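You operate a simulated robot arm through the tools that you are given. There is no shell and no other tool.

The job below is to be done with a simulated robot arm. You get a single attempt, and the scene is never put back.

TASK
Bleed the grease pump and zero its counter.
Fine: knob at 3 ml, air switch at OPEN for two strokes, then at SHUT; press ZERO last; nothing spilt.
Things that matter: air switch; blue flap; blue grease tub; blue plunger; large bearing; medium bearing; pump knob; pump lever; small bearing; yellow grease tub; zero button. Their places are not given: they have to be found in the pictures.

It is judged by the outcome, as a careful person would: the job done as asked, and still so three seconds after it is handed in. It fails if anything else is knocked over, pushed out of place, dropped, spilled or broken.

THE ROBOT
A 6-joint arm with a fingered hand, fixed in place. Base frame: the origin is on the floor under the middle of its stand, x ahead of it, y to its left, z up. Readings come in m, rad, newtons and seconds.
With the tool pointing down near the work surface it reaches from about 0.48 to 0.8 m from the base axis. Its first joint turns from -2.897 to 2.897 rad. Payload 4 kg.
The tool frame sits at the grasp point between the pads (the TCP): z along the fingers, y along the line on which they close. The tips reach 0.02 m beyond it. The gripper opens to 0.14 m; its body begins 0.054 m behind the TCP. The gripper is a hand of 3 fingers: y runs from the thumb to the fingers, the wrist lies at [0, 0, -0.215] in the tool frame, and closing takes about 1.5 s.
Orientation is told as [roll, pitch, yaw] about the base's x, y, z axes, in that order, counted from this pose: with the fingers straight down and closing along the base's y, the tool's x points along the base's -x, its y along +y and its z along -z.

THE INTERFACE
- The arm moves only by the tool step_arm. Its argument "deltas" is a list of rows, each an object of numbers (a shift or turn left out is 0, a gripper value left out holds the last): "tx", "ty", "tz": the shift along the tool's x, y, z in m; "rx", "ry", "rz": the turn, a rotation vector about the tool's x, y, z in rad. In form: [{"tx": .., "ty": .., "tz": .., "rx": .., "ry": .., "rz": ..}, ...]. A call has 1 to 20 rows; each row shifts and turns the commanded pose from where the row before left it, along the tool's axes as they then stand. "hand" is the finger opening in m, from 0 to 0.14, set as the call begins (left out, the last holds). Rows are played at 5 a second. More than 0.05 m and 0.15 rad between two rows, or a gripper value outside its range, and nothing of the call is played. Where a pose cannot be reached the arm comes as near as it can. A force on the tool above 60 N (or 10 N above the force at the start of the call, whichever is more), or a blocked arm, ends the call early, and 0.2 s more pass. The fingers move at their own pace (about 0.045 m/s each) and stop on an object; they squeeze with about 31 N. The grip force told is the motor's: it shows also when the fingers shut on nothing. Time passes only in rows, and 0.2 s behind the last, so rows that do not move let the fingers close. The reply holds the time, the measured pose of the TCP, the force on the tool along the base axes, the opening and the grip force, in the units named above and with some noise, with the torque about the TCP (base axes, N m) and any sound that the robot's microphone picked up.
- Cameras (640 x 400 px; columns grow to the right, rows downward): "scene" is fixed at [0.2183, -0.6499, 1.7163]; the picture's right is [0.97, -0.26, 0.00], its down [-0.10, -0.37, -0.92] and it looks along [0.24, 0.89, -0.38] (base axes); focal length 333 px, centre (320, 200). "wrist" rides on the gripper at [0.074, -0.043, -0.079] in the tool frame; the picture's right is [0.50, 0.87, 0.00], its down [-0.59, 0.34, -0.73] and it looks along [-0.64, 0.37, 0.68] (tool axes); focal length 275 px, centre (320, 200).
- capture(camera): a new picture of that camera. No time passes.
- move_column(by): moves the trunk up (or, below 0, down) by that many m; the arm rides with it, the base frame stays. It gives what a move gives, with no picture.
- set_grasp(shape): the hand has 3 fingers and takes this shape, open, in about a second: jaw (thumb against the fingers, like two jaws); tri (thumb and two fingers); tip (a fingertip pinch); poke (one finger out to press); point (the index stretched); flat (the hand flat); cup (the hand cupped); fist (a fist). The gripper value then closes the fingers along that shape, each until it touches; the sizes above hold for jaw. It gives what a move gives, with no picture.
- point_at(camera, pixels): for up to 12 pixels [column, row] of the newest picture of that camera ("zoom" is the newest enlarged one), the place [x, y, z] in the base frame of the surface seen there, good to about 0.002 m. No time passes.
- zoom(camera, box): a new picture of the part [left, top, right, bottom] of that camera's present view, enlarged. No time passes.
- close_job(): hands the job in; it is judged then, once.

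Leave the gripper open and the arm clear of the work at the hand-in unless told otherwise.

The tools are called after "Request:" by a JSON object that holds its "name" and its "arguments". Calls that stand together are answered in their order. step_arm: Moves the arm, as the interface text tells. Its arguments: {"type":"object","properties":{"deltas":{"type":"array"},"hand":{"type":"number"}},"required":["deltas"]} The other tools are called the same way: move_column (by) moves the trunk up or down; set_grasp (shape) gives the hand a shape; capture (camera) takes a picture; point_at (camera, pixels) gives the place of the surface under pixels of a picture; zoom (camera, box) takes an enlarged picture of a part of a camera's view; close_job () hands the job in.

At the start:

```text
time: 0.0
tool_pos: [0.1441, 0.3844, 1.4156]
tool_rot: [-0.002, 0.0, 0.002]
wrist_force: [-0.3, -0.2, -0.3]
ft_torque: [0.01, 0.01, -0.02]
width: 0.1399
finger_force: 0.0
shape: jaw
trunk travel left (down, up): [-0.25, 0.34]
```

scene: 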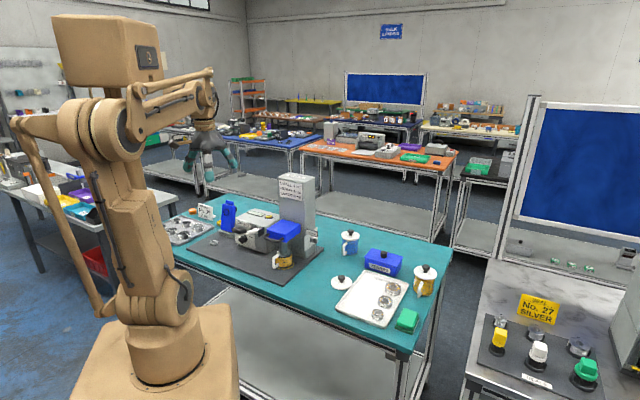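
wrist: 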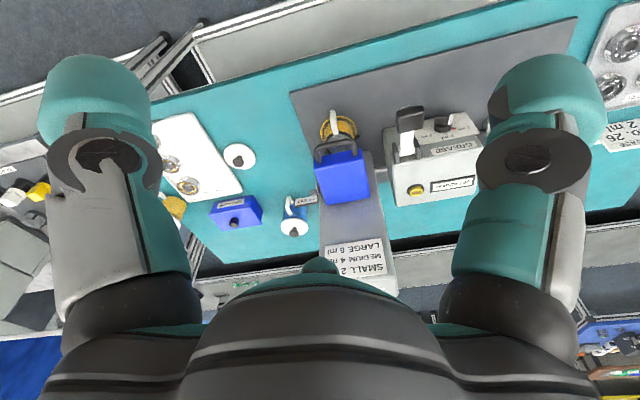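

I see the teal bench with a grease pump on a grey mat at around (270,235) in the scene picture. I'll zoom on it from both cameras.

Request:
{"name": "zoom", "arguments": {"camera": "scene", "box": [160, 160, 340, 290]}}

Request:
{"name": "zoom", "arguments": {"camera": "wrist", "box": [270, 80, 500, 290]}}

Request:
{"name": "zoom", "arguments": {"camera": "scene", "box": [320, 220, 460, 340]}}

```text
3.08 times, centred on (250, 225) of scene
```

zoom: 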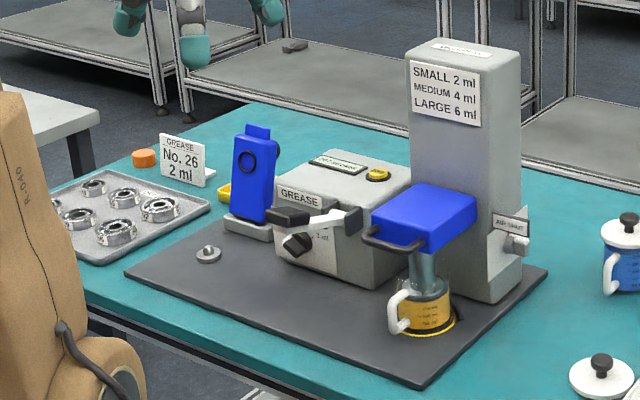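

```text
1.90 times, centred on (385, 185) of wrist
```

zoom: 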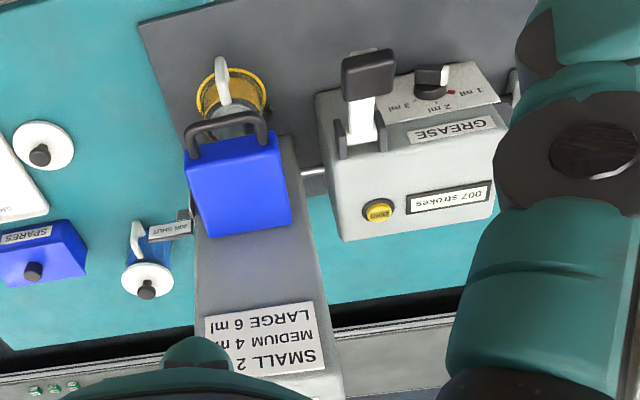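

```text
3.33 times, centred on (390, 280) of scene
```

zoom: 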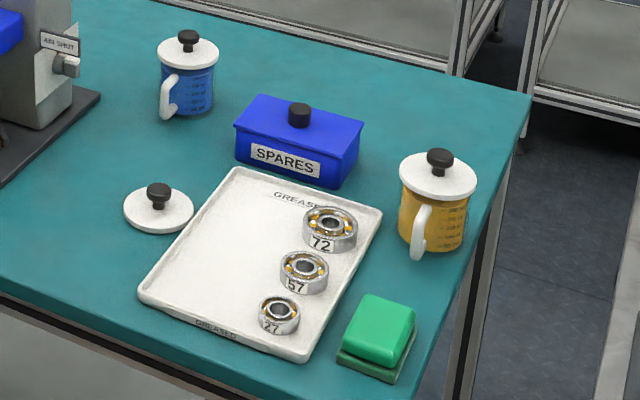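

The pump: dial knob on its front, a lever with a black grip, a yellow button on top, an air switch on the right of the tower, and a yellow tub under the nozzle. I'll zoom in more on each part.

Request:
{"name": "zoom", "arguments": {"camera": "scene", "box": [230, 200, 275, 245]}}

Request:
{"name": "zoom", "arguments": {"camera": "scene", "box": [260, 205, 320, 260]}}

Request:
{"name": "zoom", "arguments": {"camera": "wrist", "box": [380, 90, 500, 210]}}

Request:
{"name": "zoom", "arguments": {"camera": "wrist", "box": [270, 100, 400, 220]}}

Request:
{"name": "zoom", "arguments": {"camera": "scene", "box": [160, 180, 250, 250]}}

```text
8.89 times, centred on (252, 222) of scene
```

zoom: 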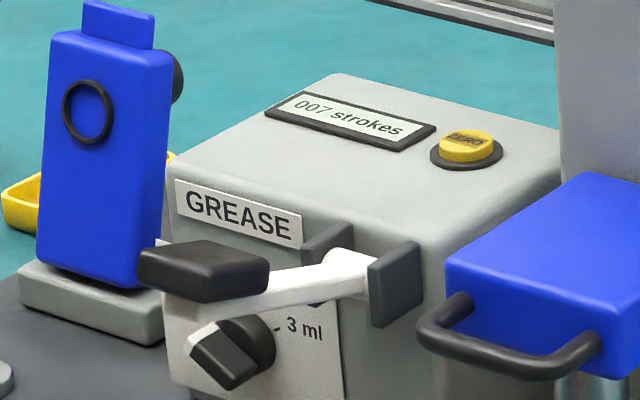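

```text
7.27 times, centred on (290, 232) of scene
```

zoom: 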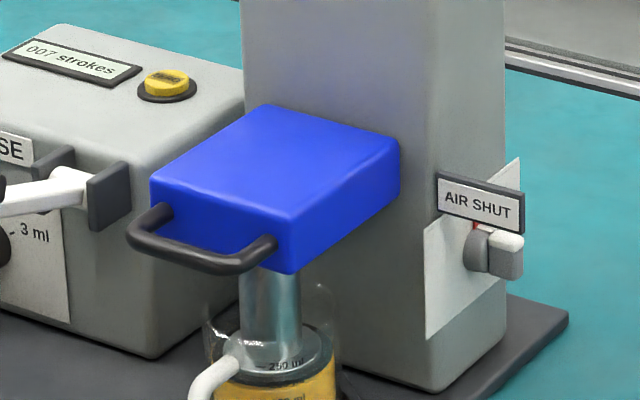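

```text
3.33 times, centred on (440, 150) of wrist
```

zoom: 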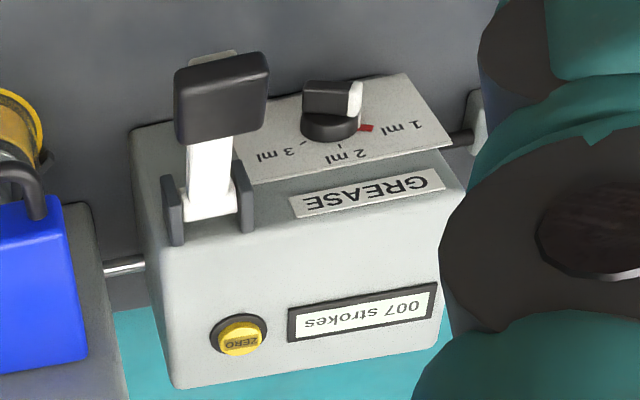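

```text
3.33 times, centred on (335, 160) of wrist
```

zoom: 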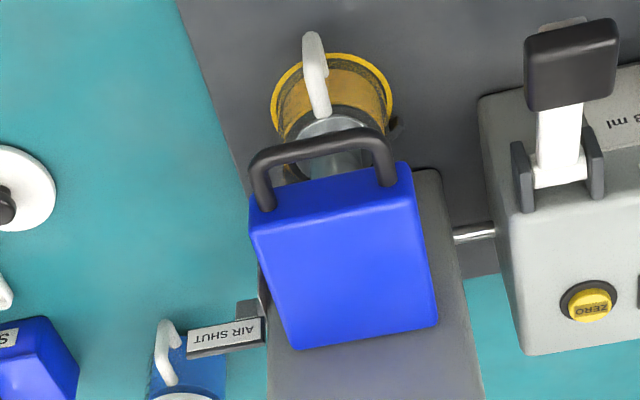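

```text
5.71 times, centred on (205, 215) of scene
```

zoom: 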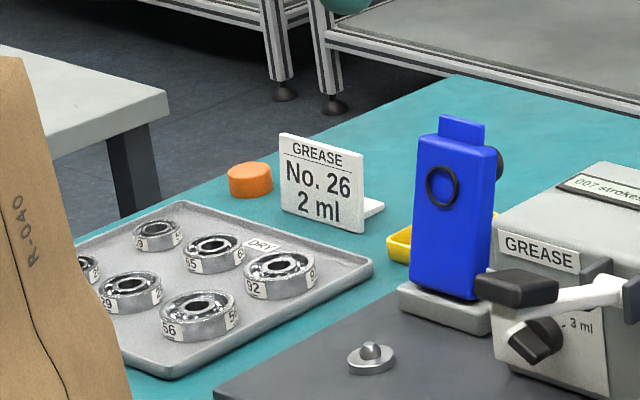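

I'll get positions of the main features in the scene view.

Request:
{"name": "capture", "arguments": {"camera": "scene"}}

Request:
{"name": "point_at", "arguments": {"camera": "scene", "pixels": [[250, 231], [244, 237], [270, 230], [284, 210], [276, 229], [284, 234], [307, 231], [281, 258], [228, 210], [218, 242], [297, 180], [268, 217]]}}

Request:
{"name": "point_at", "arguments": {"camera": "wrist", "pixels": [[410, 118], [441, 122], [420, 189], [453, 184], [345, 175], [338, 125], [300, 205], [393, 180], [480, 115], [355, 250], [390, 140], [466, 125]]}}

```text
taken
```

scene: 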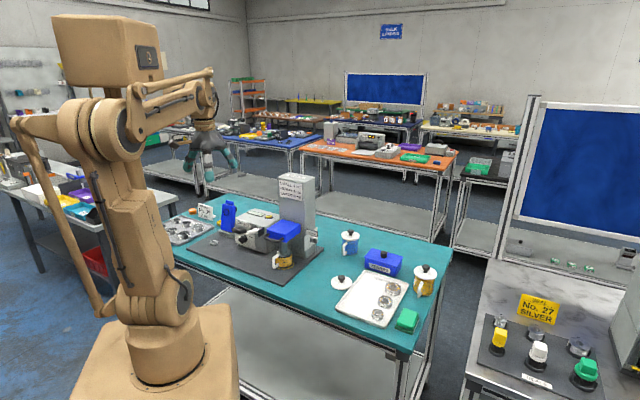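

```text
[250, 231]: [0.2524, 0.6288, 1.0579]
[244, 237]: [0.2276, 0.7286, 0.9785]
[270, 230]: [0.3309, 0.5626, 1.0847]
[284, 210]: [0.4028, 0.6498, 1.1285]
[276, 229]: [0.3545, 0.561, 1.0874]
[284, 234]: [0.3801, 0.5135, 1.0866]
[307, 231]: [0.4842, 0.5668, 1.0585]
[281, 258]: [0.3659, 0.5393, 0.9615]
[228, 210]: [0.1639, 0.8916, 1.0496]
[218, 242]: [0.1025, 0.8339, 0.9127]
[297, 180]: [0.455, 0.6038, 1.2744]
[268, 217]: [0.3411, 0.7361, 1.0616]
```

```text
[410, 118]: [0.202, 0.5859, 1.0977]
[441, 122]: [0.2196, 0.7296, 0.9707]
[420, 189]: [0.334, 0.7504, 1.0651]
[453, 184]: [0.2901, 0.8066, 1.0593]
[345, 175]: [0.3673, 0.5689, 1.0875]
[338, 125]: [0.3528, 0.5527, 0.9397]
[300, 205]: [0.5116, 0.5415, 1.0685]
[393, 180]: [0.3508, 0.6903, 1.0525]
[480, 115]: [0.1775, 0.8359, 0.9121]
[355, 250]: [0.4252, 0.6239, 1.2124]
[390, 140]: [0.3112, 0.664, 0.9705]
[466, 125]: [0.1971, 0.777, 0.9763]
```

Now an enlarged wrist view of the dial face, and points on it to learn the pump's orientation.

Request:
{"name": "zoom", "arguments": {"camera": "wrist", "box": [400, 90, 490, 150]}}

```text
6.67 times, centred on (445, 120) of wrist
```

zoom: 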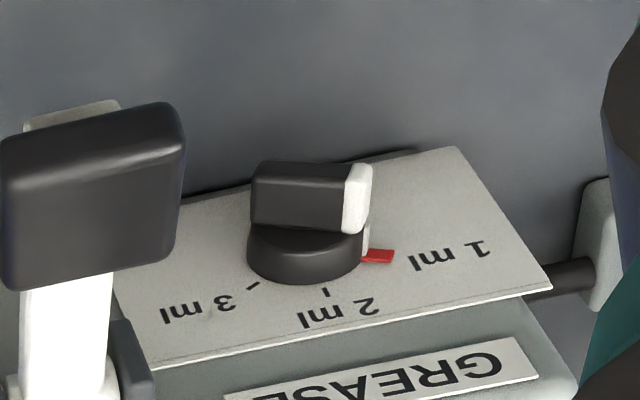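

Request:
{"name": "point_at", "arguments": {"camera": "zoom", "pixels": [[440, 190], [180, 230], [160, 340], [530, 280], [378, 256], [252, 287], [326, 292], [300, 270], [265, 195], [355, 195], [270, 168], [480, 360]]}}

Request:
{"name": "zoom", "arguments": {"camera": "scene", "box": [230, 215, 270, 255]}}

```text
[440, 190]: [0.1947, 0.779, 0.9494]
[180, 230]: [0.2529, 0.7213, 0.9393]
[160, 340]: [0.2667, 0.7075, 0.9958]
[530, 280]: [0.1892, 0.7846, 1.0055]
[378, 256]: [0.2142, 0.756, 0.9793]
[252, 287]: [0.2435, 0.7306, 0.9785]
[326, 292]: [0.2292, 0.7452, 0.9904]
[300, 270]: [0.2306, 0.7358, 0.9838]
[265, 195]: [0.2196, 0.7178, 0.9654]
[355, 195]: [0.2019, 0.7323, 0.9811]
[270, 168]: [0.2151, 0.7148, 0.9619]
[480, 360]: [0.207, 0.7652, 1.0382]
```

```text
10.00 times, centred on (250, 235) of scene
```

zoom: 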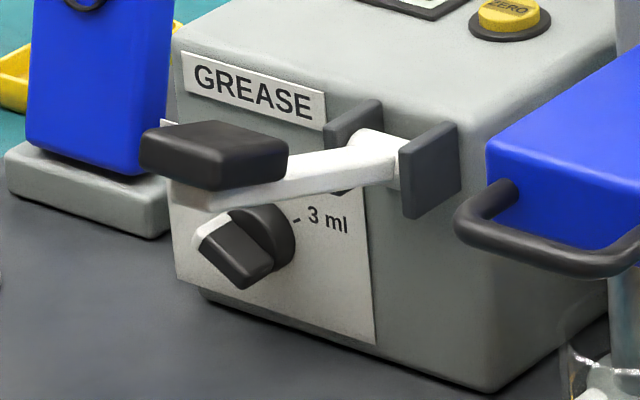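

The dial plate is vertical and faces back toward the robot at 45°; the knob (centre about x=0.229, y=0.745, z=0.967) points to 1 ml, 3 ml lies 120° clockwise. Before moving I want to see what the "poke" hand shape looks like; the arm is high in free air.

Request:
{"name": "set_grasp", "arguments": {"shape": "poke"}}

Request:
{"name": "capture", "arguments": {"camera": "wrist"}}

Request:
{"name": "zoom", "arguments": {"camera": "scene", "box": [150, 60, 260, 210]}}

```text
time: 0.9
tool_pos: [0.1461, 0.3835, 1.4155]
tool_rot: [-0.001, -0.001, -0.001]
wrist_force: [0.3, -0.5, 0.9]
ft_torque: [0.02, 0.04, 0.03]
width: 0.0001
finger_force: 0.1
shape: poke
trunk travel left (down, up): [-0.25, 0.34]
```

```text
taken
```

wrist: 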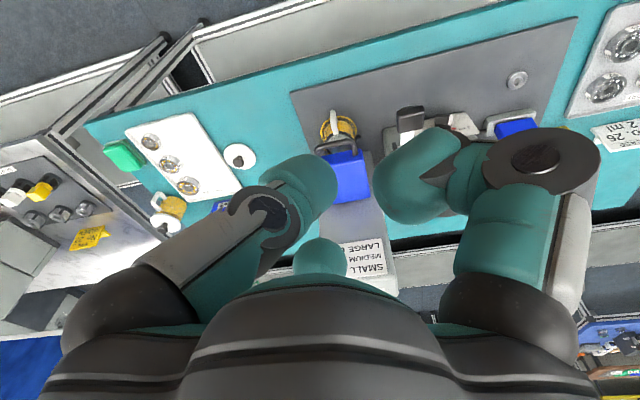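

```text
2.67 times, centred on (205, 135) of scene
```

zoom: 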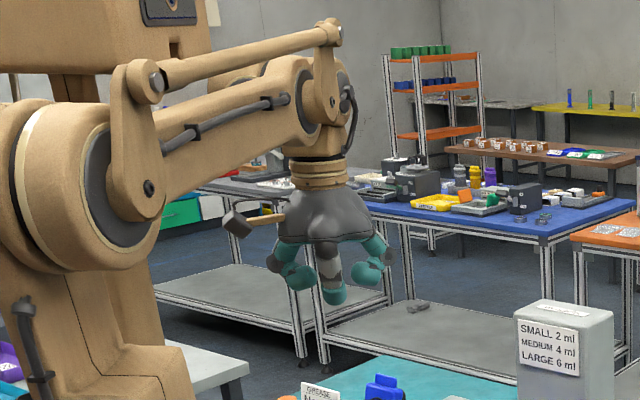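

I can measure the finger positions with point_at too: the straight finger seems to be the one at wrist (320,260), the curled ones at (300,200) and (420,180).

Request:
{"name": "point_at", "arguments": {"camera": "wrist", "pixels": [[320, 245], [320, 260], [345, 262], [297, 262], [300, 180], [330, 190], [410, 160], [385, 190], [440, 220], [150, 290], [530, 160], [320, 350]]}}

Request:
{"name": "point_at", "arguments": {"camera": "scene", "pixels": [[209, 172], [205, 164], [198, 162], [210, 150], [220, 165]]}}

```text
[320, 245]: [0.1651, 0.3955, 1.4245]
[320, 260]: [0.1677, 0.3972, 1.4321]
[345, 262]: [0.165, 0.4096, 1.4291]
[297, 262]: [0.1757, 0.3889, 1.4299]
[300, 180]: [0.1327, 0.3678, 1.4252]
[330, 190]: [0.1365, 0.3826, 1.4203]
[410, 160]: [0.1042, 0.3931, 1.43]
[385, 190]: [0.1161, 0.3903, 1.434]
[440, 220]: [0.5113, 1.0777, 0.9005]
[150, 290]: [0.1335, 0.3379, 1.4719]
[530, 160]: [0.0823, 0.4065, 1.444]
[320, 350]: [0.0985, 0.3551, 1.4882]
```

```text
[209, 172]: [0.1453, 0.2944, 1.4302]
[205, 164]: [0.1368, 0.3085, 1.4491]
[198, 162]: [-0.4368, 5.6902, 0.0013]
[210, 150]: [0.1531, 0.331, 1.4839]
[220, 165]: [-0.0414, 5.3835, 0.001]
```

Let me look at the hand more closely from the scene camera to know which finger is stretched.

Request:
{"name": "zoom", "arguments": {"camera": "scene", "box": [175, 120, 245, 190]}}

Request:
{"name": "set_grasp", "arguments": {"shape": "point"}}

Request:
{"name": "zoom", "arguments": {"camera": "scene", "box": [175, 120, 245, 190]}}

Request:
{"name": "capture", "arguments": {"camera": "wrist"}}

```text
5.71 times, centred on (210, 155) of scene
```

zoom: 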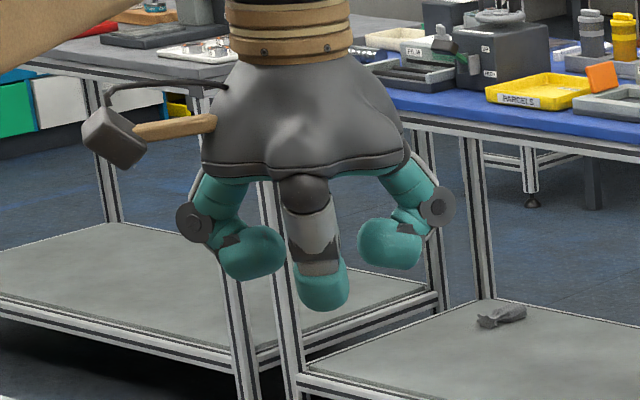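

```text
time: 1.8
tool_pos: [0.1462, 0.3835, 1.4175]
tool_rot: [0.0, 0.0, -0.002]
wrist_force: [0.4, -0.1, -0.1]
ft_torque: [0.02, 0.01, 0.02]
width: 0.0
finger_force: 0.1
shape: point
trunk travel left (down, up): [-0.25, 0.34]
```

```text
5.71 times, centred on (210, 155) of scene
```

zoom: 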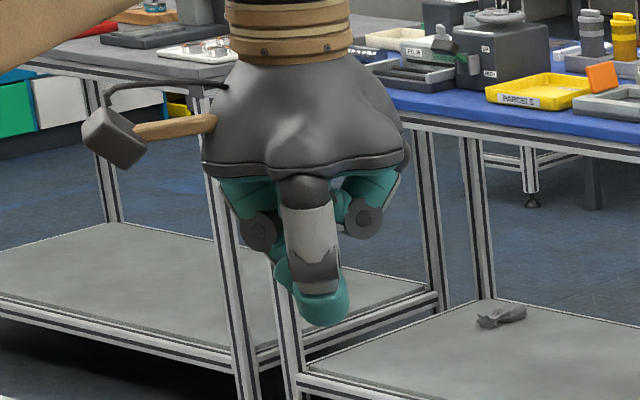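

```text
taken
```

wrist: 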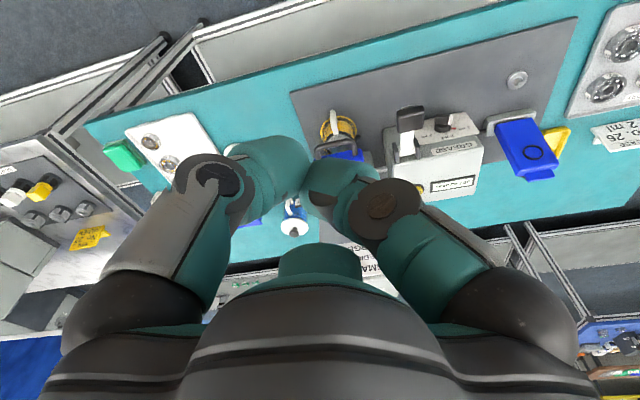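

Request:
{"name": "point_at", "arguments": {"camera": "wrist", "pixels": [[275, 150], [295, 170], [250, 150], [340, 175], [330, 205], [350, 215], [320, 255], [345, 270], [295, 265], [360, 230]]}}

Request:
{"name": "point_at", "arguments": {"camera": "zoom", "pixels": [[322, 320], [322, 300], [310, 320], [285, 280], [280, 255], [315, 250], [342, 300], [260, 230], [360, 215]]}}

```text
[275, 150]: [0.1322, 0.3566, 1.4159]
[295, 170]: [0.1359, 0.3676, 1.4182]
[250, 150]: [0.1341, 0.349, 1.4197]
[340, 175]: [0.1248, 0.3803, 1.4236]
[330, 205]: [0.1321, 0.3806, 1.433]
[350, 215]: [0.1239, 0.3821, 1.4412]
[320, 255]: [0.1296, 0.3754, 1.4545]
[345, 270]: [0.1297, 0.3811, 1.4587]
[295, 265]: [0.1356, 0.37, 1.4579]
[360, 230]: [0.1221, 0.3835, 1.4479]
```

```text
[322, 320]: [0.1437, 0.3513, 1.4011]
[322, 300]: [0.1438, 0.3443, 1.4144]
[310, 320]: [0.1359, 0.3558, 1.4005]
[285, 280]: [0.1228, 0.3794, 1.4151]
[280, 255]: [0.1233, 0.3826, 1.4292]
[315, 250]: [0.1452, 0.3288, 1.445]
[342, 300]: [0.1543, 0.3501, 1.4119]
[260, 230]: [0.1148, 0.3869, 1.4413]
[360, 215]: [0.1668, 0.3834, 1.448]
```

"Point"/"poke" only bring the thumb forward a little, so I'll go back to "jaw" (it leaves the camera view open), then carry the hand at height to the right for a look at the air switch side.

Request:
{"name": "set_grasp", "arguments": {"shape": "jaw"}}

Request:
{"name": "step_arm", "arguments": {"deltas": [{"tx": -0.045, "ty": 0.0}, {"tx": -0.045}, {"tx": -0.045}, {"tx": -0.045}, {"tx": -0.045}, {"tx": -0.045}, {"tx": -0.045}, {"tx": -0.045}, {"tx": -0.045}, {"tx": -0.045}, {"rz": -0.14}, {"rz": -0.14}, {"rz": -0.14}, {"rz": -0.14}, {"rz": -0.14}, {"rz": -0.14}, {"rz": -0.14}, {"rz": -0.14}, {"rz": -0.14}, {"rz": -0.14}]}}

Request:
{"name": "capture", "arguments": {"camera": "wrist"}}

```text
time: 2.7
tool_pos: [0.1452, 0.3834, 1.4171]
tool_rot: [0.001, 0.0, -0.002]
wrist_force: [0.0, -1.0, 0.1]
ft_torque: [-0.01, 0.01, -0.03]
width: 0.1401
finger_force: 0.0
shape: jaw
trunk travel left (down, up): [-0.25, 0.34]
```

```text
time: 6.9
tool_pos: [0.5965, 0.3844, 1.4149]
tool_rot: [0.001, 0.0, 1.402]
wrist_force: [-0.4, 0.5, -0.8]
ft_torque: [0.01, 0.0, -0.01]
width: 0.1403
finger_force: 0.1
shape: jaw
trunk travel left (down, up): [-0.25, 0.34]
```

```text
taken
```

wrist: 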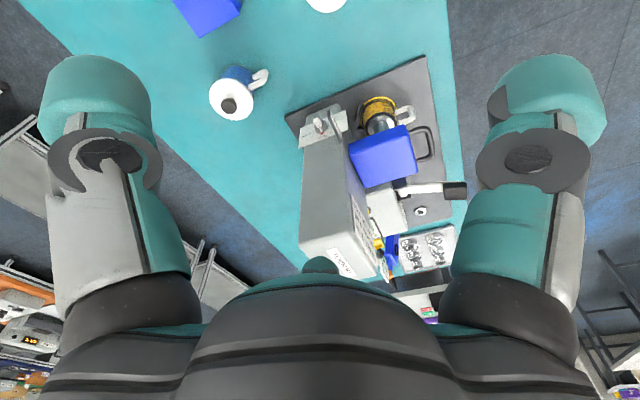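

The tower with the air switch is at wrist (320,130). Zoom there and at the flap/tub.

Request:
{"name": "zoom", "arguments": {"camera": "wrist", "box": [290, 90, 370, 170]}}

Request:
{"name": "zoom", "arguments": {"camera": "wrist", "box": [340, 80, 480, 200]}}

Request:
{"name": "point_at", "arguments": {"camera": "wrist", "pixels": [[318, 128], [330, 123], [312, 140], [340, 115], [302, 133], [380, 160], [400, 110], [378, 125], [420, 145], [400, 145], [455, 190], [420, 212]]}}

```text
5.00 times, centred on (330, 130) of wrist
```

zoom: 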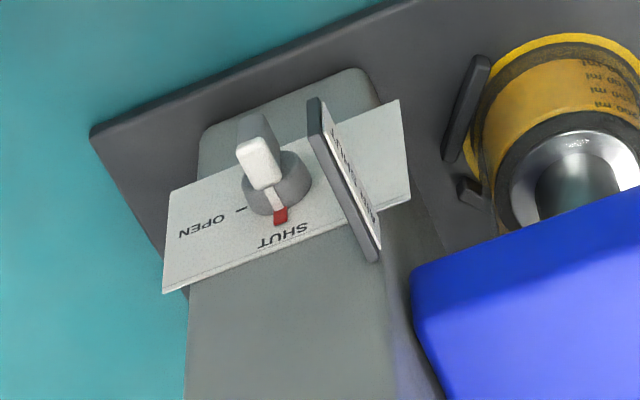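

```text
3.33 times, centred on (410, 140) of wrist
```

zoom: 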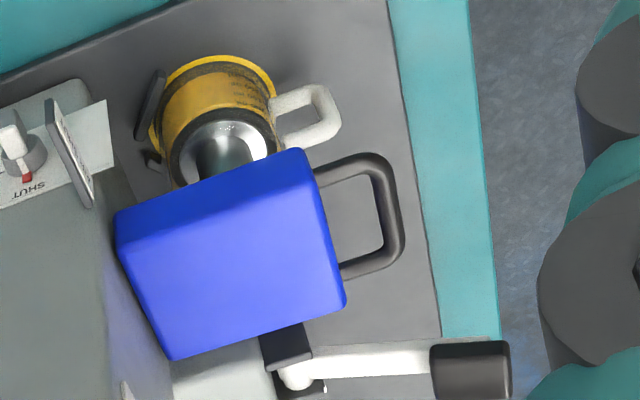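

```text
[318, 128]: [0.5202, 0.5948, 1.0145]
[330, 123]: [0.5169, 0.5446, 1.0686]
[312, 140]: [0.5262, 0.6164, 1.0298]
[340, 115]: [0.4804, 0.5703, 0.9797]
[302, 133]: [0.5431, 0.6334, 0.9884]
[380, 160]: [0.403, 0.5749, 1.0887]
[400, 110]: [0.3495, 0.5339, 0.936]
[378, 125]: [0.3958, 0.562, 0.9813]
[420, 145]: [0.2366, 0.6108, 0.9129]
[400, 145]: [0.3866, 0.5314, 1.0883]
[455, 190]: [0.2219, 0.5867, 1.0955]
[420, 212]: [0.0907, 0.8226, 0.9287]
```

The air switch is at SHUT (red tick), OPEN is 90° or so to the right/back. Let me enlarge that and look at the left station (blue upright piece) more closely.

Request:
{"name": "zoom", "arguments": {"camera": "wrist", "box": [300, 105, 350, 150]}}

Request:
{"name": "point_at", "arguments": {"camera": "zoom", "pixels": [[100, 250], [135, 235], [205, 285], [195, 225], [215, 245], [170, 165], [170, 120], [130, 160], [320, 170], [350, 280], [240, 70], [235, 190]]}}

Request:
{"name": "zoom", "arguments": {"camera": "wrist", "box": [350, 170, 470, 290]}}

```text
8.89 times, centred on (325, 128) of wrist
```

zoom: 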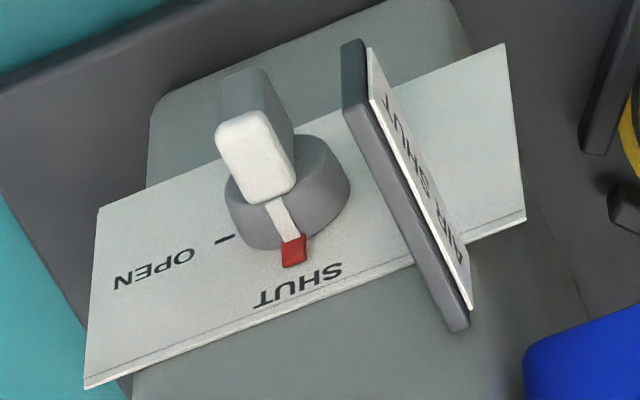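

```text
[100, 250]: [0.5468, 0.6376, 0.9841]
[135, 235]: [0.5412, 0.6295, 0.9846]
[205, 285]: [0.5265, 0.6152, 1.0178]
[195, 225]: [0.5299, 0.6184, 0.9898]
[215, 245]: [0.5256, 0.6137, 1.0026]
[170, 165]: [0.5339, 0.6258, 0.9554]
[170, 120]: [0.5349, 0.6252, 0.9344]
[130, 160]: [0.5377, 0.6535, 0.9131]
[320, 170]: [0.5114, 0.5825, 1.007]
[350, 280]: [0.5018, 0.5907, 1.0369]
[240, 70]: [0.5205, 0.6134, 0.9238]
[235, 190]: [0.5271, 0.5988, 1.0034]
```

```text
3.33 times, centred on (410, 230) of wrist
```

zoom: 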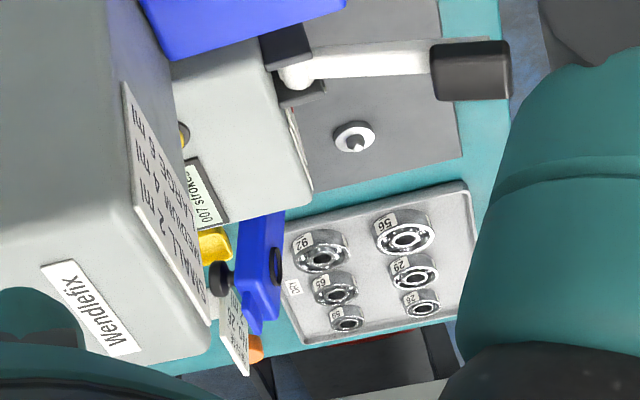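

Request:
{"name": "zoom", "arguments": {"camera": "wrist", "box": [300, 105, 350, 150]}}

Request:
{"name": "point_at", "arguments": {"camera": "zoom", "pixels": [[293, 250], [232, 237], [280, 220], [255, 120], [290, 185], [228, 140], [285, 140], [240, 80], [270, 80], [345, 45], [465, 325], [405, 180]]}}

Request:
{"name": "point_at", "arguments": {"camera": "zoom", "pixels": [[220, 238], [335, 190], [240, 215], [265, 240], [330, 155], [265, 160], [300, 310], [100, 210], [500, 60], [520, 215], [90, 380], [460, 320]]}}

```text
8.89 times, centred on (325, 128) of wrist
```

zoom: 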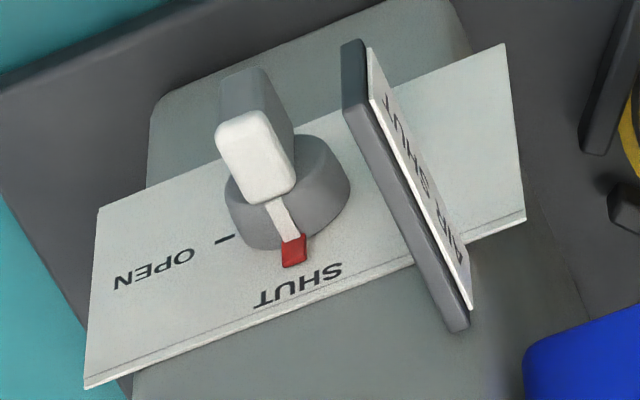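

```text
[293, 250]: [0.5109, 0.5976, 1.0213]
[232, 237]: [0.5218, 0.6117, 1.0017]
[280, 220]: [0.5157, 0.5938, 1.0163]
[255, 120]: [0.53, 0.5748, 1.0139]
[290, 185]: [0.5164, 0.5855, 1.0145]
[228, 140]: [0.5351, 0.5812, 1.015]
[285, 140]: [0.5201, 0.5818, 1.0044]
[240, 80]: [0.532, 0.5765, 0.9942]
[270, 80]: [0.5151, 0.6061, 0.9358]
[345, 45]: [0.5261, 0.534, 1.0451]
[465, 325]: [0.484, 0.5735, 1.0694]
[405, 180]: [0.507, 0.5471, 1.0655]
```

```text
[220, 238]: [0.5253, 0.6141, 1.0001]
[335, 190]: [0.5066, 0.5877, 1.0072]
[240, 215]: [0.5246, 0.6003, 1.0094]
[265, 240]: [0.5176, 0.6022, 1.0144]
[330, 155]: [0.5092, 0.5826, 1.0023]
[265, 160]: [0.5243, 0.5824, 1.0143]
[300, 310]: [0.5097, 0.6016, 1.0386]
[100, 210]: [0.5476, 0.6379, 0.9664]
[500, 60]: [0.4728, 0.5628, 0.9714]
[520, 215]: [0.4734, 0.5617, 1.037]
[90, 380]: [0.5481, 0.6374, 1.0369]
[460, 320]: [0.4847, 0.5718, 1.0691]
```

The air knob's centre is about (0.51,0.60,1.00) on the tower's right face, bar about 3 cm long. Let me see what the "tip" and "poke" shapes look like, closed and open, since these knobs are small.

Request:
{"name": "set_grasp", "arguments": {"shape": "tip"}}

Request:
{"name": "capture", "arguments": {"camera": "wrist"}}

Request:
{"name": "capture", "arguments": {"camera": "scene"}}

```text
time: 7.8
tool_pos: [0.5958, 0.3839, 1.4161]
tool_rot: [-0.001, 0.0, 1.4]
wrist_force: [-0.1, 0.8, 0.4]
ft_torque: [0.0, -0.01, 0.0]
width: 0.14
finger_force: 0.0
shape: tip
trunk travel left (down, up): [-0.25, 0.34]
```

```text
taken
```

wrist: 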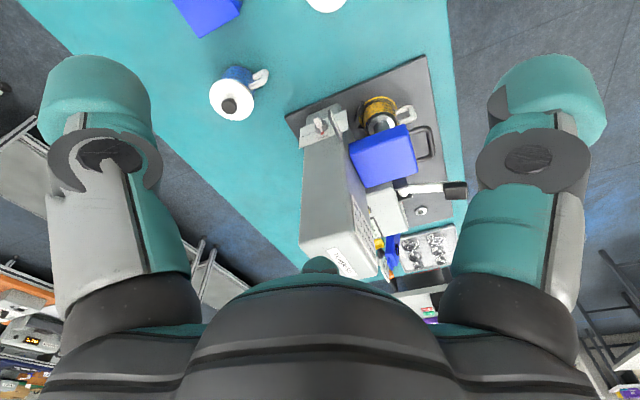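

```text
taken
```

scene: 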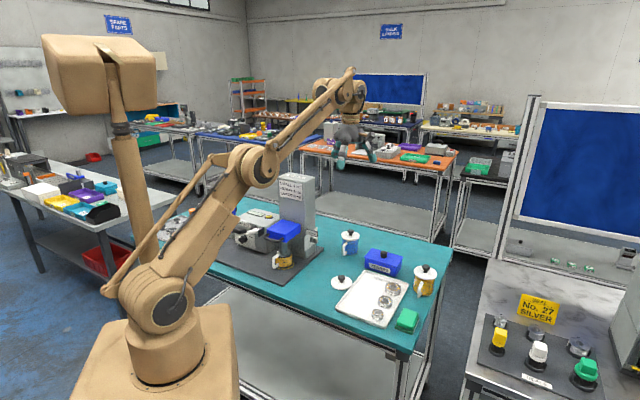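

Tip looks like jaw when open. I'll close it in air to see how the fingers meet.

Request:
{"name": "step_arm", "arguments": {"deltas": [{}, {}, {}, {}, {}, {}, {}, {}, {}, {}], "hand": 0.03}}

Request:
{"name": "capture", "arguments": {"camera": "wrist"}}

Request:
{"name": "zoom", "arguments": {"camera": "scene", "box": [310, 90, 400, 190]}}

```text
time: 10.0
tool_pos: [0.5958, 0.3835, 1.416]
tool_rot: [0.001, 0.001, 1.399]
wrist_force: [0.3, -0.3, 0.8]
ft_torque: [0.0, -0.01, 0.0]
width: 0.0302
finger_force: 0.1
shape: tip
trunk travel left (down, up): [-0.25, 0.34]
```

```text
taken
```

wrist: 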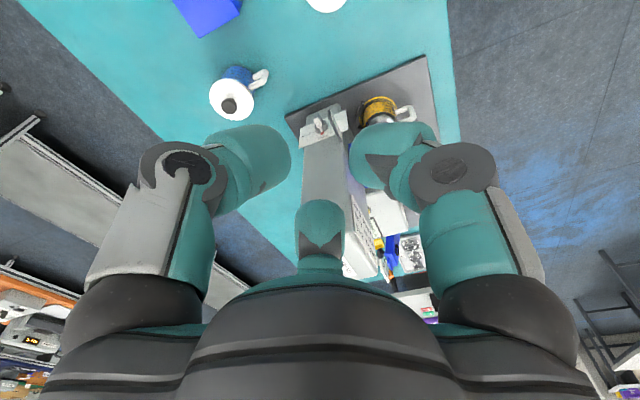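

```text
4.00 times, centred on (355, 140) of scene
```

zoom: 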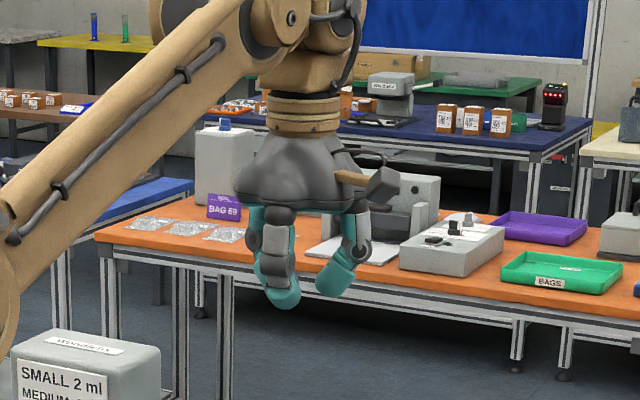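

Request:
{"name": "point_at", "arguments": {"camera": "wrist", "pixels": [[285, 160], [270, 185], [250, 200], [240, 135], [355, 165], [370, 185], [395, 190], [410, 135], [320, 210], [320, 235], [320, 265], [300, 220]]}}

Request:
{"name": "point_at", "arguments": {"camera": "zoom", "pixels": [[280, 300], [265, 285], [292, 295], [325, 290], [340, 280], [350, 260], [275, 270], [335, 295]]}}

```text
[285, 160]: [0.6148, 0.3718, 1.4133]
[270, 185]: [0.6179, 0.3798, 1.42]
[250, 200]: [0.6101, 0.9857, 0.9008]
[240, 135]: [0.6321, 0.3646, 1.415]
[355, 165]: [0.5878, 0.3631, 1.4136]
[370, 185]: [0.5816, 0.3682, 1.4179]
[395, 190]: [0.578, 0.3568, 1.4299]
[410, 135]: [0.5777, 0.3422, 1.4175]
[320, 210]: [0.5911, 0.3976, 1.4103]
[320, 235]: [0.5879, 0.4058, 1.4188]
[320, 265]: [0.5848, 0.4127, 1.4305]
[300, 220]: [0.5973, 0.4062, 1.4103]
```

```text
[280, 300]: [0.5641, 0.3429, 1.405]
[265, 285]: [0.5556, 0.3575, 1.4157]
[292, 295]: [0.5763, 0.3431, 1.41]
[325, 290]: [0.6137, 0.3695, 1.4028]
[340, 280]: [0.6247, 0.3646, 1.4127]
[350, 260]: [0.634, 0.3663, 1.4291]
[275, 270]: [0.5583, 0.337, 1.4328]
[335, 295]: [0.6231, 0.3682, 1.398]
```

Request:
{"name": "set_grasp", "arguments": {"shape": "poke"}}

Request:
{"name": "capture", "arguments": {"camera": "wrist"}}

Request:
{"name": "zoom", "arguments": {"camera": "scene", "box": [330, 110, 390, 180]}}

```text
time: 10.9
tool_pos: [0.5952, 0.3838, 1.4152]
tool_rot: [0.0, -0.001, 1.399]
wrist_force: [1.2, -0.5, 0.2]
ft_torque: [-0.04, 0.01, 0.03]
width: 0.0
finger_force: 0.1
shape: poke
trunk travel left (down, up): [-0.25, 0.34]
```

```text
taken
```

wrist: 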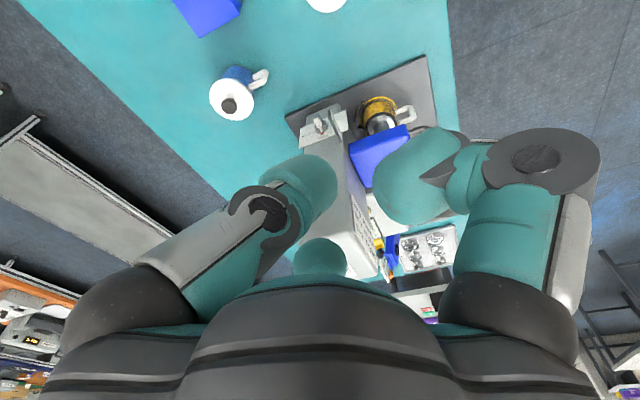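

```text
5.71 times, centred on (360, 145) of scene
```

zoom: 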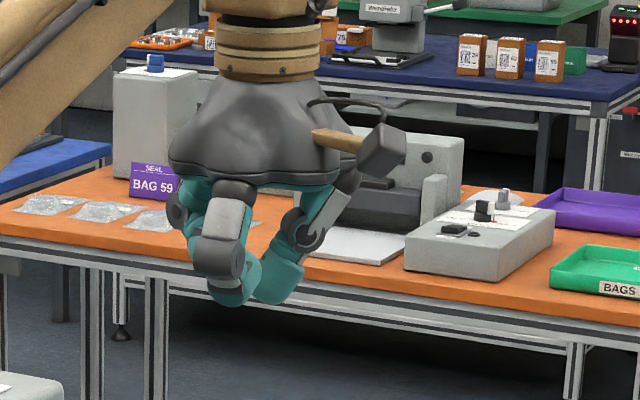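

Request:
{"name": "point_at", "arguments": {"camera": "zoom", "pixels": [[275, 298], [290, 285], [262, 290], [300, 265], [230, 298], [225, 280], [250, 280], [210, 250]]}}

Request:
{"name": "point_at", "arguments": {"camera": "wrist", "pixels": [[325, 175], [310, 165], [290, 165], [335, 190], [300, 215], [400, 160], [385, 185], [430, 145], [320, 250], [320, 268]]}}

```text
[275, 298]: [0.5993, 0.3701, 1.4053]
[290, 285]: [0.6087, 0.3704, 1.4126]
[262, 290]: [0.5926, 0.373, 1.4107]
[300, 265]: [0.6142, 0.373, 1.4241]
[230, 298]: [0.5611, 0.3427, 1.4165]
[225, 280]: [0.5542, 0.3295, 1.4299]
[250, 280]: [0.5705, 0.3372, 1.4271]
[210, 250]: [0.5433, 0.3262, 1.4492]
```

```text
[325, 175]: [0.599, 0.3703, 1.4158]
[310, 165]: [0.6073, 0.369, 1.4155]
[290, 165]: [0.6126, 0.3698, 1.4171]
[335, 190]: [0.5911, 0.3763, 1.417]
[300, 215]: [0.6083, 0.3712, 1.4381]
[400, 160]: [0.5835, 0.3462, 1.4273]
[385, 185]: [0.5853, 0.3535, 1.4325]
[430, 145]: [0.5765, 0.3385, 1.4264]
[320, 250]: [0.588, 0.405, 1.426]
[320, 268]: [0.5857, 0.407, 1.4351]
```

Poke doesn't isolate a finger well; in open "jaw" the thumb stands alone and is a better pusher. First I want to understand the left station and the nozzle, so I go back to jaw, and move at height to the left to look at it.

Request:
{"name": "set_grasp", "arguments": {"shape": "jaw"}}

Request:
{"name": "step_arm", "arguments": {"deltas": [{"ty": 0.0455, "tx": 0.0023}, {"ty": 0.0455, "tx": 0.0023}, {"ty": 0.0455, "tx": 0.0023}, {"ty": 0.0455, "tx": 0.0023}, {"ty": 0.0455, "tx": 0.0023}, {"ty": 0.0455, "tx": 0.0023}, {"ty": 0.0455, "tx": 0.0023}, {"ty": 0.0455, "tx": 0.0023}, {"ty": 0.0455, "tx": 0.0023}, {"ty": 0.0455, "tx": 0.0023}, {"ty": 0.0455, "tx": 0.0023}, {"ty": 0.0455, "tx": 0.0023}, {"rz": 0.14}, {"rz": 0.14}, {"rz": 0.14}, {"rz": 0.14}]}}

Request:
{"name": "capture", "arguments": {"camera": "wrist"}}

```text
time: 11.8
tool_pos: [0.596, 0.384, 1.4163]
tool_rot: [-0.001, 0.001, 1.399]
wrist_force: [-0.4, 0.1, 0.8]
ft_torque: [0.02, 0.0, 0.01]
width: 0.1399
finger_force: 0.0
shape: jaw
trunk travel left (down, up): [-0.25, 0.34]
```

```text
time: 15.4
tool_pos: [0.0878, 0.4476, 1.4129]
tool_rot: [0.001, 0.0, 0.76]
wrist_force: [0.6, 0.8, -0.3]
ft_torque: [0.0, 0.01, 0.0]
width: 0.1401
finger_force: 0.2
shape: jaw
trunk travel left (down, up): [-0.25, 0.34]
stopped in row 16: the arm was blocked; the commanded pose is now the measured one
```

```text
taken
```

wrist: 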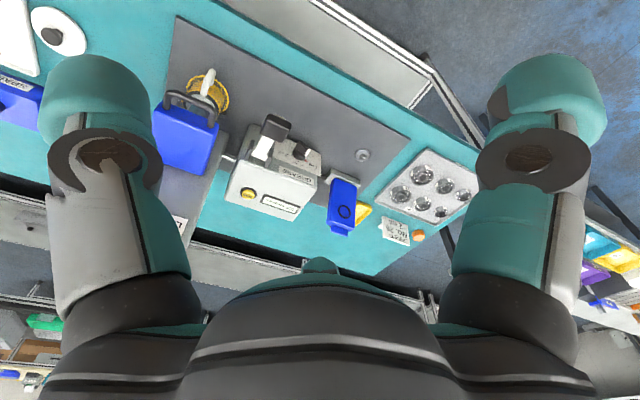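

The arm reported being blocked at the end of this move. I'll look at the scene to see why, and zoom at the left station.

Request:
{"name": "capture", "arguments": {"camera": "scene"}}

Request:
{"name": "zoom", "arguments": {"camera": "wrist", "box": [300, 120, 440, 250]}}

Request:
{"name": "zoom", "arguments": {"camera": "wrist", "box": [150, 60, 330, 230]}}

```text
taken
```

scene: 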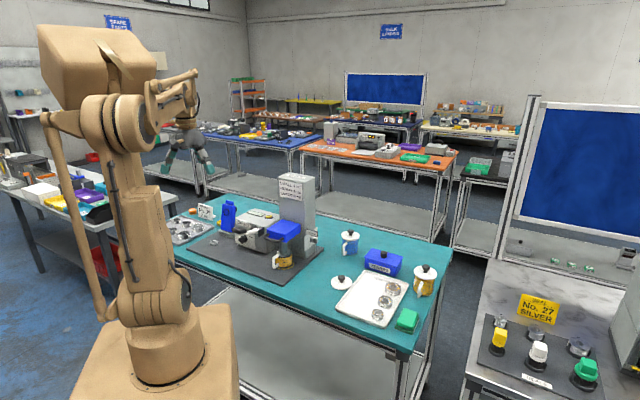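

```text
3.08 times, centred on (370, 185) of wrist
```

zoom: 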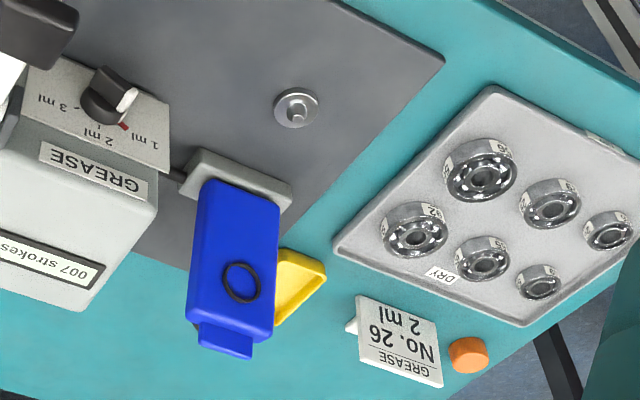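

```text
2.35 times, centred on (240, 145) of wrist
```

zoom: 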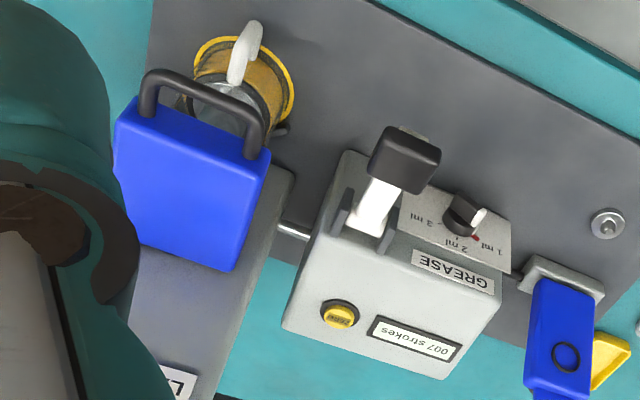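

The blue upright piece at left is the flap (with a seal ring) beside a nozzle stud; the blue block with the handle is the plunger in the yellow tub. The job only concerns knob, air switch, lever and ZERO. Now I measure the lever and its brackets.

Request:
{"name": "zoom", "arguments": {"camera": "wrist", "box": [235, 100, 325, 190]}}

Request:
{"name": "point_at", "arguments": {"camera": "zoom", "pixels": [[255, 95], [165, 145], [225, 190], [330, 140], [300, 100], [215, 250], [180, 255], [110, 260], [200, 320], [240, 240], [190, 210], [120, 230]]}}

Request:
{"name": "point_at", "arguments": {"camera": "zoom", "pixels": [[375, 190], [400, 215], [430, 230], [395, 235], [360, 255], [330, 235], [450, 275], [500, 285], [80, 380], [30, 330], [390, 180], [420, 205]]}}

```text
4.44 times, centred on (280, 145) of wrist
```

zoom: 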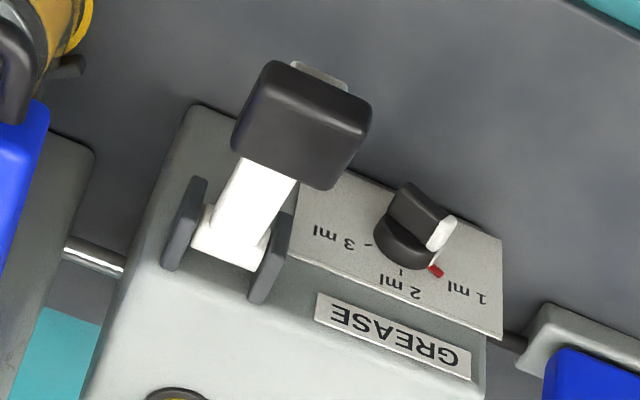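

```text
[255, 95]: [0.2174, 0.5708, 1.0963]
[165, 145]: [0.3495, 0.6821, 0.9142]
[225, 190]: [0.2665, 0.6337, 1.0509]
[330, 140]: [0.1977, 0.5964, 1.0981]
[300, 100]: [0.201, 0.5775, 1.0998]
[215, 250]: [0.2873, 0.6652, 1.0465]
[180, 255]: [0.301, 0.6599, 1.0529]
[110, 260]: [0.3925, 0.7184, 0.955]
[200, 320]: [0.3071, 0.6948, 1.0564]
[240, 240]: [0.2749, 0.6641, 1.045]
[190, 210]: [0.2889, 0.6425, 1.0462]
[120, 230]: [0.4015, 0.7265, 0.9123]
```

```text
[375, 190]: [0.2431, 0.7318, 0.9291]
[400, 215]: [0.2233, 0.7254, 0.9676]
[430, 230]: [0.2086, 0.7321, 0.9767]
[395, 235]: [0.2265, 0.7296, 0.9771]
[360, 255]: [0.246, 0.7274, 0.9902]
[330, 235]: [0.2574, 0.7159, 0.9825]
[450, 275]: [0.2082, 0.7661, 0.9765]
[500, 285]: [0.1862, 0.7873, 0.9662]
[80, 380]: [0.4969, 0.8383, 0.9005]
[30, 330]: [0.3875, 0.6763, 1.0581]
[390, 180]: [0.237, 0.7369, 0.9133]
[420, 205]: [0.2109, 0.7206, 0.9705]
```

Now I measure the open-jaw fingertips in the tool frame, from both cameras.

Request:
{"name": "point_at", "arguments": {"camera": "wrist", "pixels": [[150, 100], [100, 62], [145, 130], [60, 110], [495, 110], [545, 62], [500, 130], [600, 110], [320, 265], [480, 170], [165, 165]]}}

Request:
{"name": "zoom", "arguments": {"camera": "scene", "box": [150, 110, 230, 190]}}

```text
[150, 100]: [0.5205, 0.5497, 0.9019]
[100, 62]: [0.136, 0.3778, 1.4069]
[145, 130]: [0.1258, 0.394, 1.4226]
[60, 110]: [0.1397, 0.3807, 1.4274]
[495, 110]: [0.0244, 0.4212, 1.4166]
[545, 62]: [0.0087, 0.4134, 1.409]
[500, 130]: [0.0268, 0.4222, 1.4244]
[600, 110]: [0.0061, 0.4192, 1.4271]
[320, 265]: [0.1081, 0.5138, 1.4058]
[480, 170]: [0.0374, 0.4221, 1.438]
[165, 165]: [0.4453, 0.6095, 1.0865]
```

```text
5.00 times, centred on (190, 150) of scene
```

zoom: 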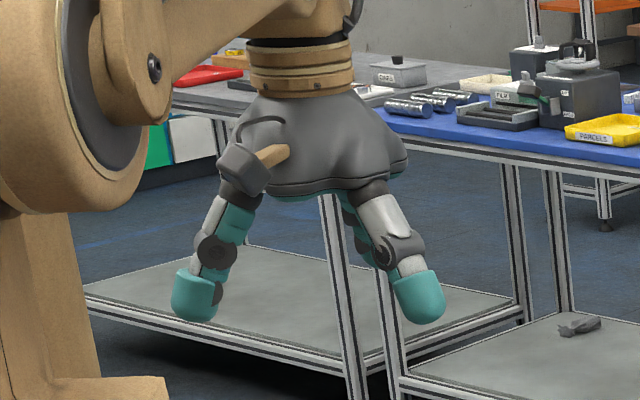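

Request:
{"name": "point_at", "arguments": {"camera": "zoom", "pixels": [[422, 320], [440, 312], [405, 315], [420, 295], [435, 280], [400, 290], [405, 275], [193, 315], [175, 300], [215, 300], [195, 290], [378, 250]]}}

```text
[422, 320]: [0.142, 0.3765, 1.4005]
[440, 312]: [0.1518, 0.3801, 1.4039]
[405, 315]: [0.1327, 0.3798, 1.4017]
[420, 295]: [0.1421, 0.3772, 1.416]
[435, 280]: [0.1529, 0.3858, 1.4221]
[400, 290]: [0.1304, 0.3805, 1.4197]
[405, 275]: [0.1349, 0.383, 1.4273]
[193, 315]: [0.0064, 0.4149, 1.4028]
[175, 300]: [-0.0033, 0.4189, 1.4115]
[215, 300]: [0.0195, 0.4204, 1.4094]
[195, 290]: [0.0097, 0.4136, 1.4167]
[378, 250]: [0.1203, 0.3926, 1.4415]
```

The hand is a three-finger chuck: thumb at -y, fingers at about ±60° around +y. To turn the dial by gripping it from the front with the camera above the hand, I need the last joint turned about half a turn. I'll test that in free air: move out a bit and spin about the tool axis.

Request:
{"name": "step_arm", "arguments": {"deltas": [{"tx": -0.04, "ty": -0.015}, {"tx": -0.04, "ty": -0.015}, {"tx": -0.035, "ty": -0.015}, {"rz": -0.15}, {"rz": -0.15}, {"rz": -0.15}, {"rz": -0.15}, {"rz": -0.15}, {"rz": -0.15}, {"rz": -0.15}, {"rz": -0.15}, {"rz": -0.15}, {"rz": -0.15}, {"rz": -0.15}, {"rz": -0.15}, {"rz": -0.15}, {"rz": -0.15}, {"rz": -0.15}, {"rz": -0.15}, {"rz": -0.15}]}}

```text
time: 19.6
tool_pos: [0.1692, 0.5046, 1.4135]
tool_rot: [0.0, 0.008, 2.746]
wrist_force: [-0.7, 0.0, -0.4]
ft_torque: [-0.02, -0.02, 0.01]
width: 0.1401
finger_force: 0.0
shape: jaw
out of reach, approached as far as the arm can: row 16, 17, 18, 19, 20
trunk travel left (down, up): [-0.25, 0.34]
```

The last joint's limit lies at this end; the other direction has more room. I'll use the orientation reached by turning the other way (yaw about -75°), from which the hand can be tilted to face the dial with the camera on its free left/upper side. Turn in place in the air first.

Request:
{"name": "step_arm", "arguments": {"deltas": [{"rz": 0.15}, {"rz": 0.15}, {"rz": 0.15}, {"rz": 0.15}, {"rz": 0.15}, {"rz": 0.15}, {"rz": 0.15}, {"rz": 0.15}, {"rz": 0.15}, {"rz": 0.15}, {"rz": 0.15}, {"rz": 0.15}, {"rz": 0.15}, {"rz": 0.15}, {"rz": 0.15}, {"rz": 0.15}, {"rz": 0.15}, {"rz": 0.15}, {"rz": 0.15}, {"rz": 0.15}]}}

Request:
{"name": "set_grasp", "arguments": {"shape": "tip"}}

```text
time: 23.8
tool_pos: [0.171, 0.5056, 1.4128]
tool_rot: [-0.001, -0.009, -0.255]
wrist_force: [0.6, 0.8, 0.4]
ft_torque: [0.01, 0.01, -0.05]
width: 0.1397
finger_force: 0.1
shape: jaw
trunk travel left (down, up): [-0.25, 0.34]
```

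```text
time: 24.7
tool_pos: [0.1702, 0.505, 1.414]
tool_rot: [-0.001, -0.008, -0.255]
wrist_force: [0.2, 0.2, 0.0]
ft_torque: [-0.02, 0.01, -0.02]
width: 0.1399
finger_force: 0.2
shape: tip
trunk travel left (down, up): [-0.25, 0.34]
```

Yaw is -0.255. I turn the rest to -1.309, and go over to the point in front of and above the dial, closing the fingers to 0.06.

Request:
{"name": "step_arm", "arguments": {"deltas": [{"rz": 0.13175}, {"rz": 0.13175}, {"rz": 0.13175}, {"rz": 0.13175}, {"rz": 0.13175}, {"rz": 0.13175}, {"rz": 0.13175}, {"rz": 0.13175}, {"tx": 0.0385, "ty": 0.00275, "tz": 0.016}, {"tx": 0.0385, "ty": 0.00275, "tz": 0.016}, {"tx": 0.0385, "ty": 0.00275, "tz": 0.016}, {"tx": 0.0385, "ty": 0.00275, "tz": 0.016}], "hand": 0.06}}

Request:
{"name": "capture", "arguments": {"camera": "wrist"}}

```text
time: 27.3
tool_pos: [0.1383, 0.6584, 1.3501]
tool_rot: [0.007, -0.005, -1.306]
wrist_force: [0.4, 0.3, 0.0]
ft_torque: [-0.02, 0.03, -0.02]
width: 0.0605
finger_force: 0.1
shape: tip
trunk travel left (down, up): [-0.25, 0.34]
```

```text
taken
```

wrist: 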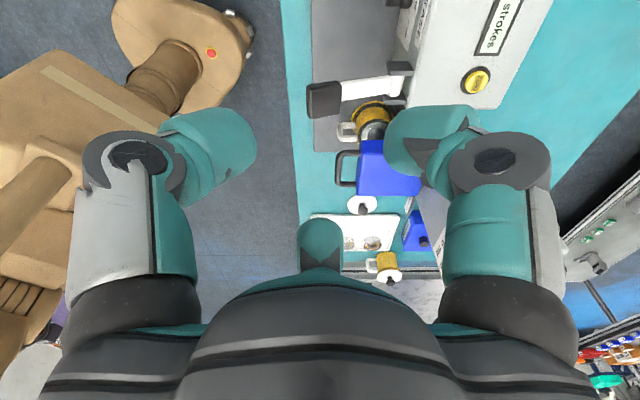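

Now tilt the hand up to face the dial (15° below level), still at z=1.35.

Request:
{"name": "step_arm", "arguments": {"deltas": [{"rx": -0.11336, "ry": 0.06545}, {"rx": -0.11336, "ry": 0.06545}, {"rx": -0.11336, "ry": 0.06545}, {"rx": -0.11336, "ry": 0.06545}, {"rx": -0.11336, "ry": 0.06545}, {"rx": -0.11336, "ry": 0.06545}, {"rx": -0.11336, "ry": 0.06545}, {"rx": -0.11336, "ry": 0.06545}, {"rx": -0.11336, "ry": 0.06545}, {"rx": -0.11336, "ry": 0.06545}]}}

Request:
{"name": "capture", "arguments": {"camera": "wrist"}}

Request:
{"name": "capture", "arguments": {"camera": "scene"}}

```text
time: 29.5
tool_pos: [0.2304, 0.6298, 1.3512]
tool_rot: [1.261, 0.494, -1.078]
wrist_force: [0.0, -0.1, 0.7]
ft_torque: [0.01, -0.01, 0.02]
width: 0.0599
finger_force: 0.1
shape: tip
trunk travel left (down, up): [-0.25, 0.34]
stopped in row 10: the arm was blocked; the commanded pose is now the measured one
```

```text
taken
```

wrist: 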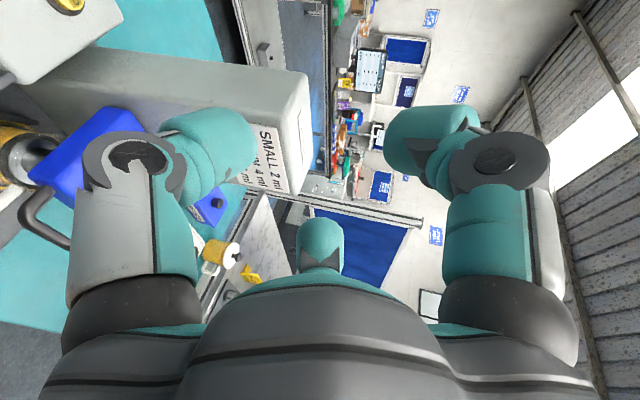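

```text
taken
```

scene: 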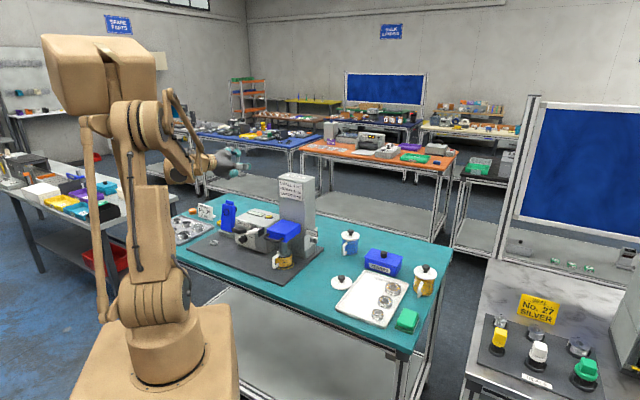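

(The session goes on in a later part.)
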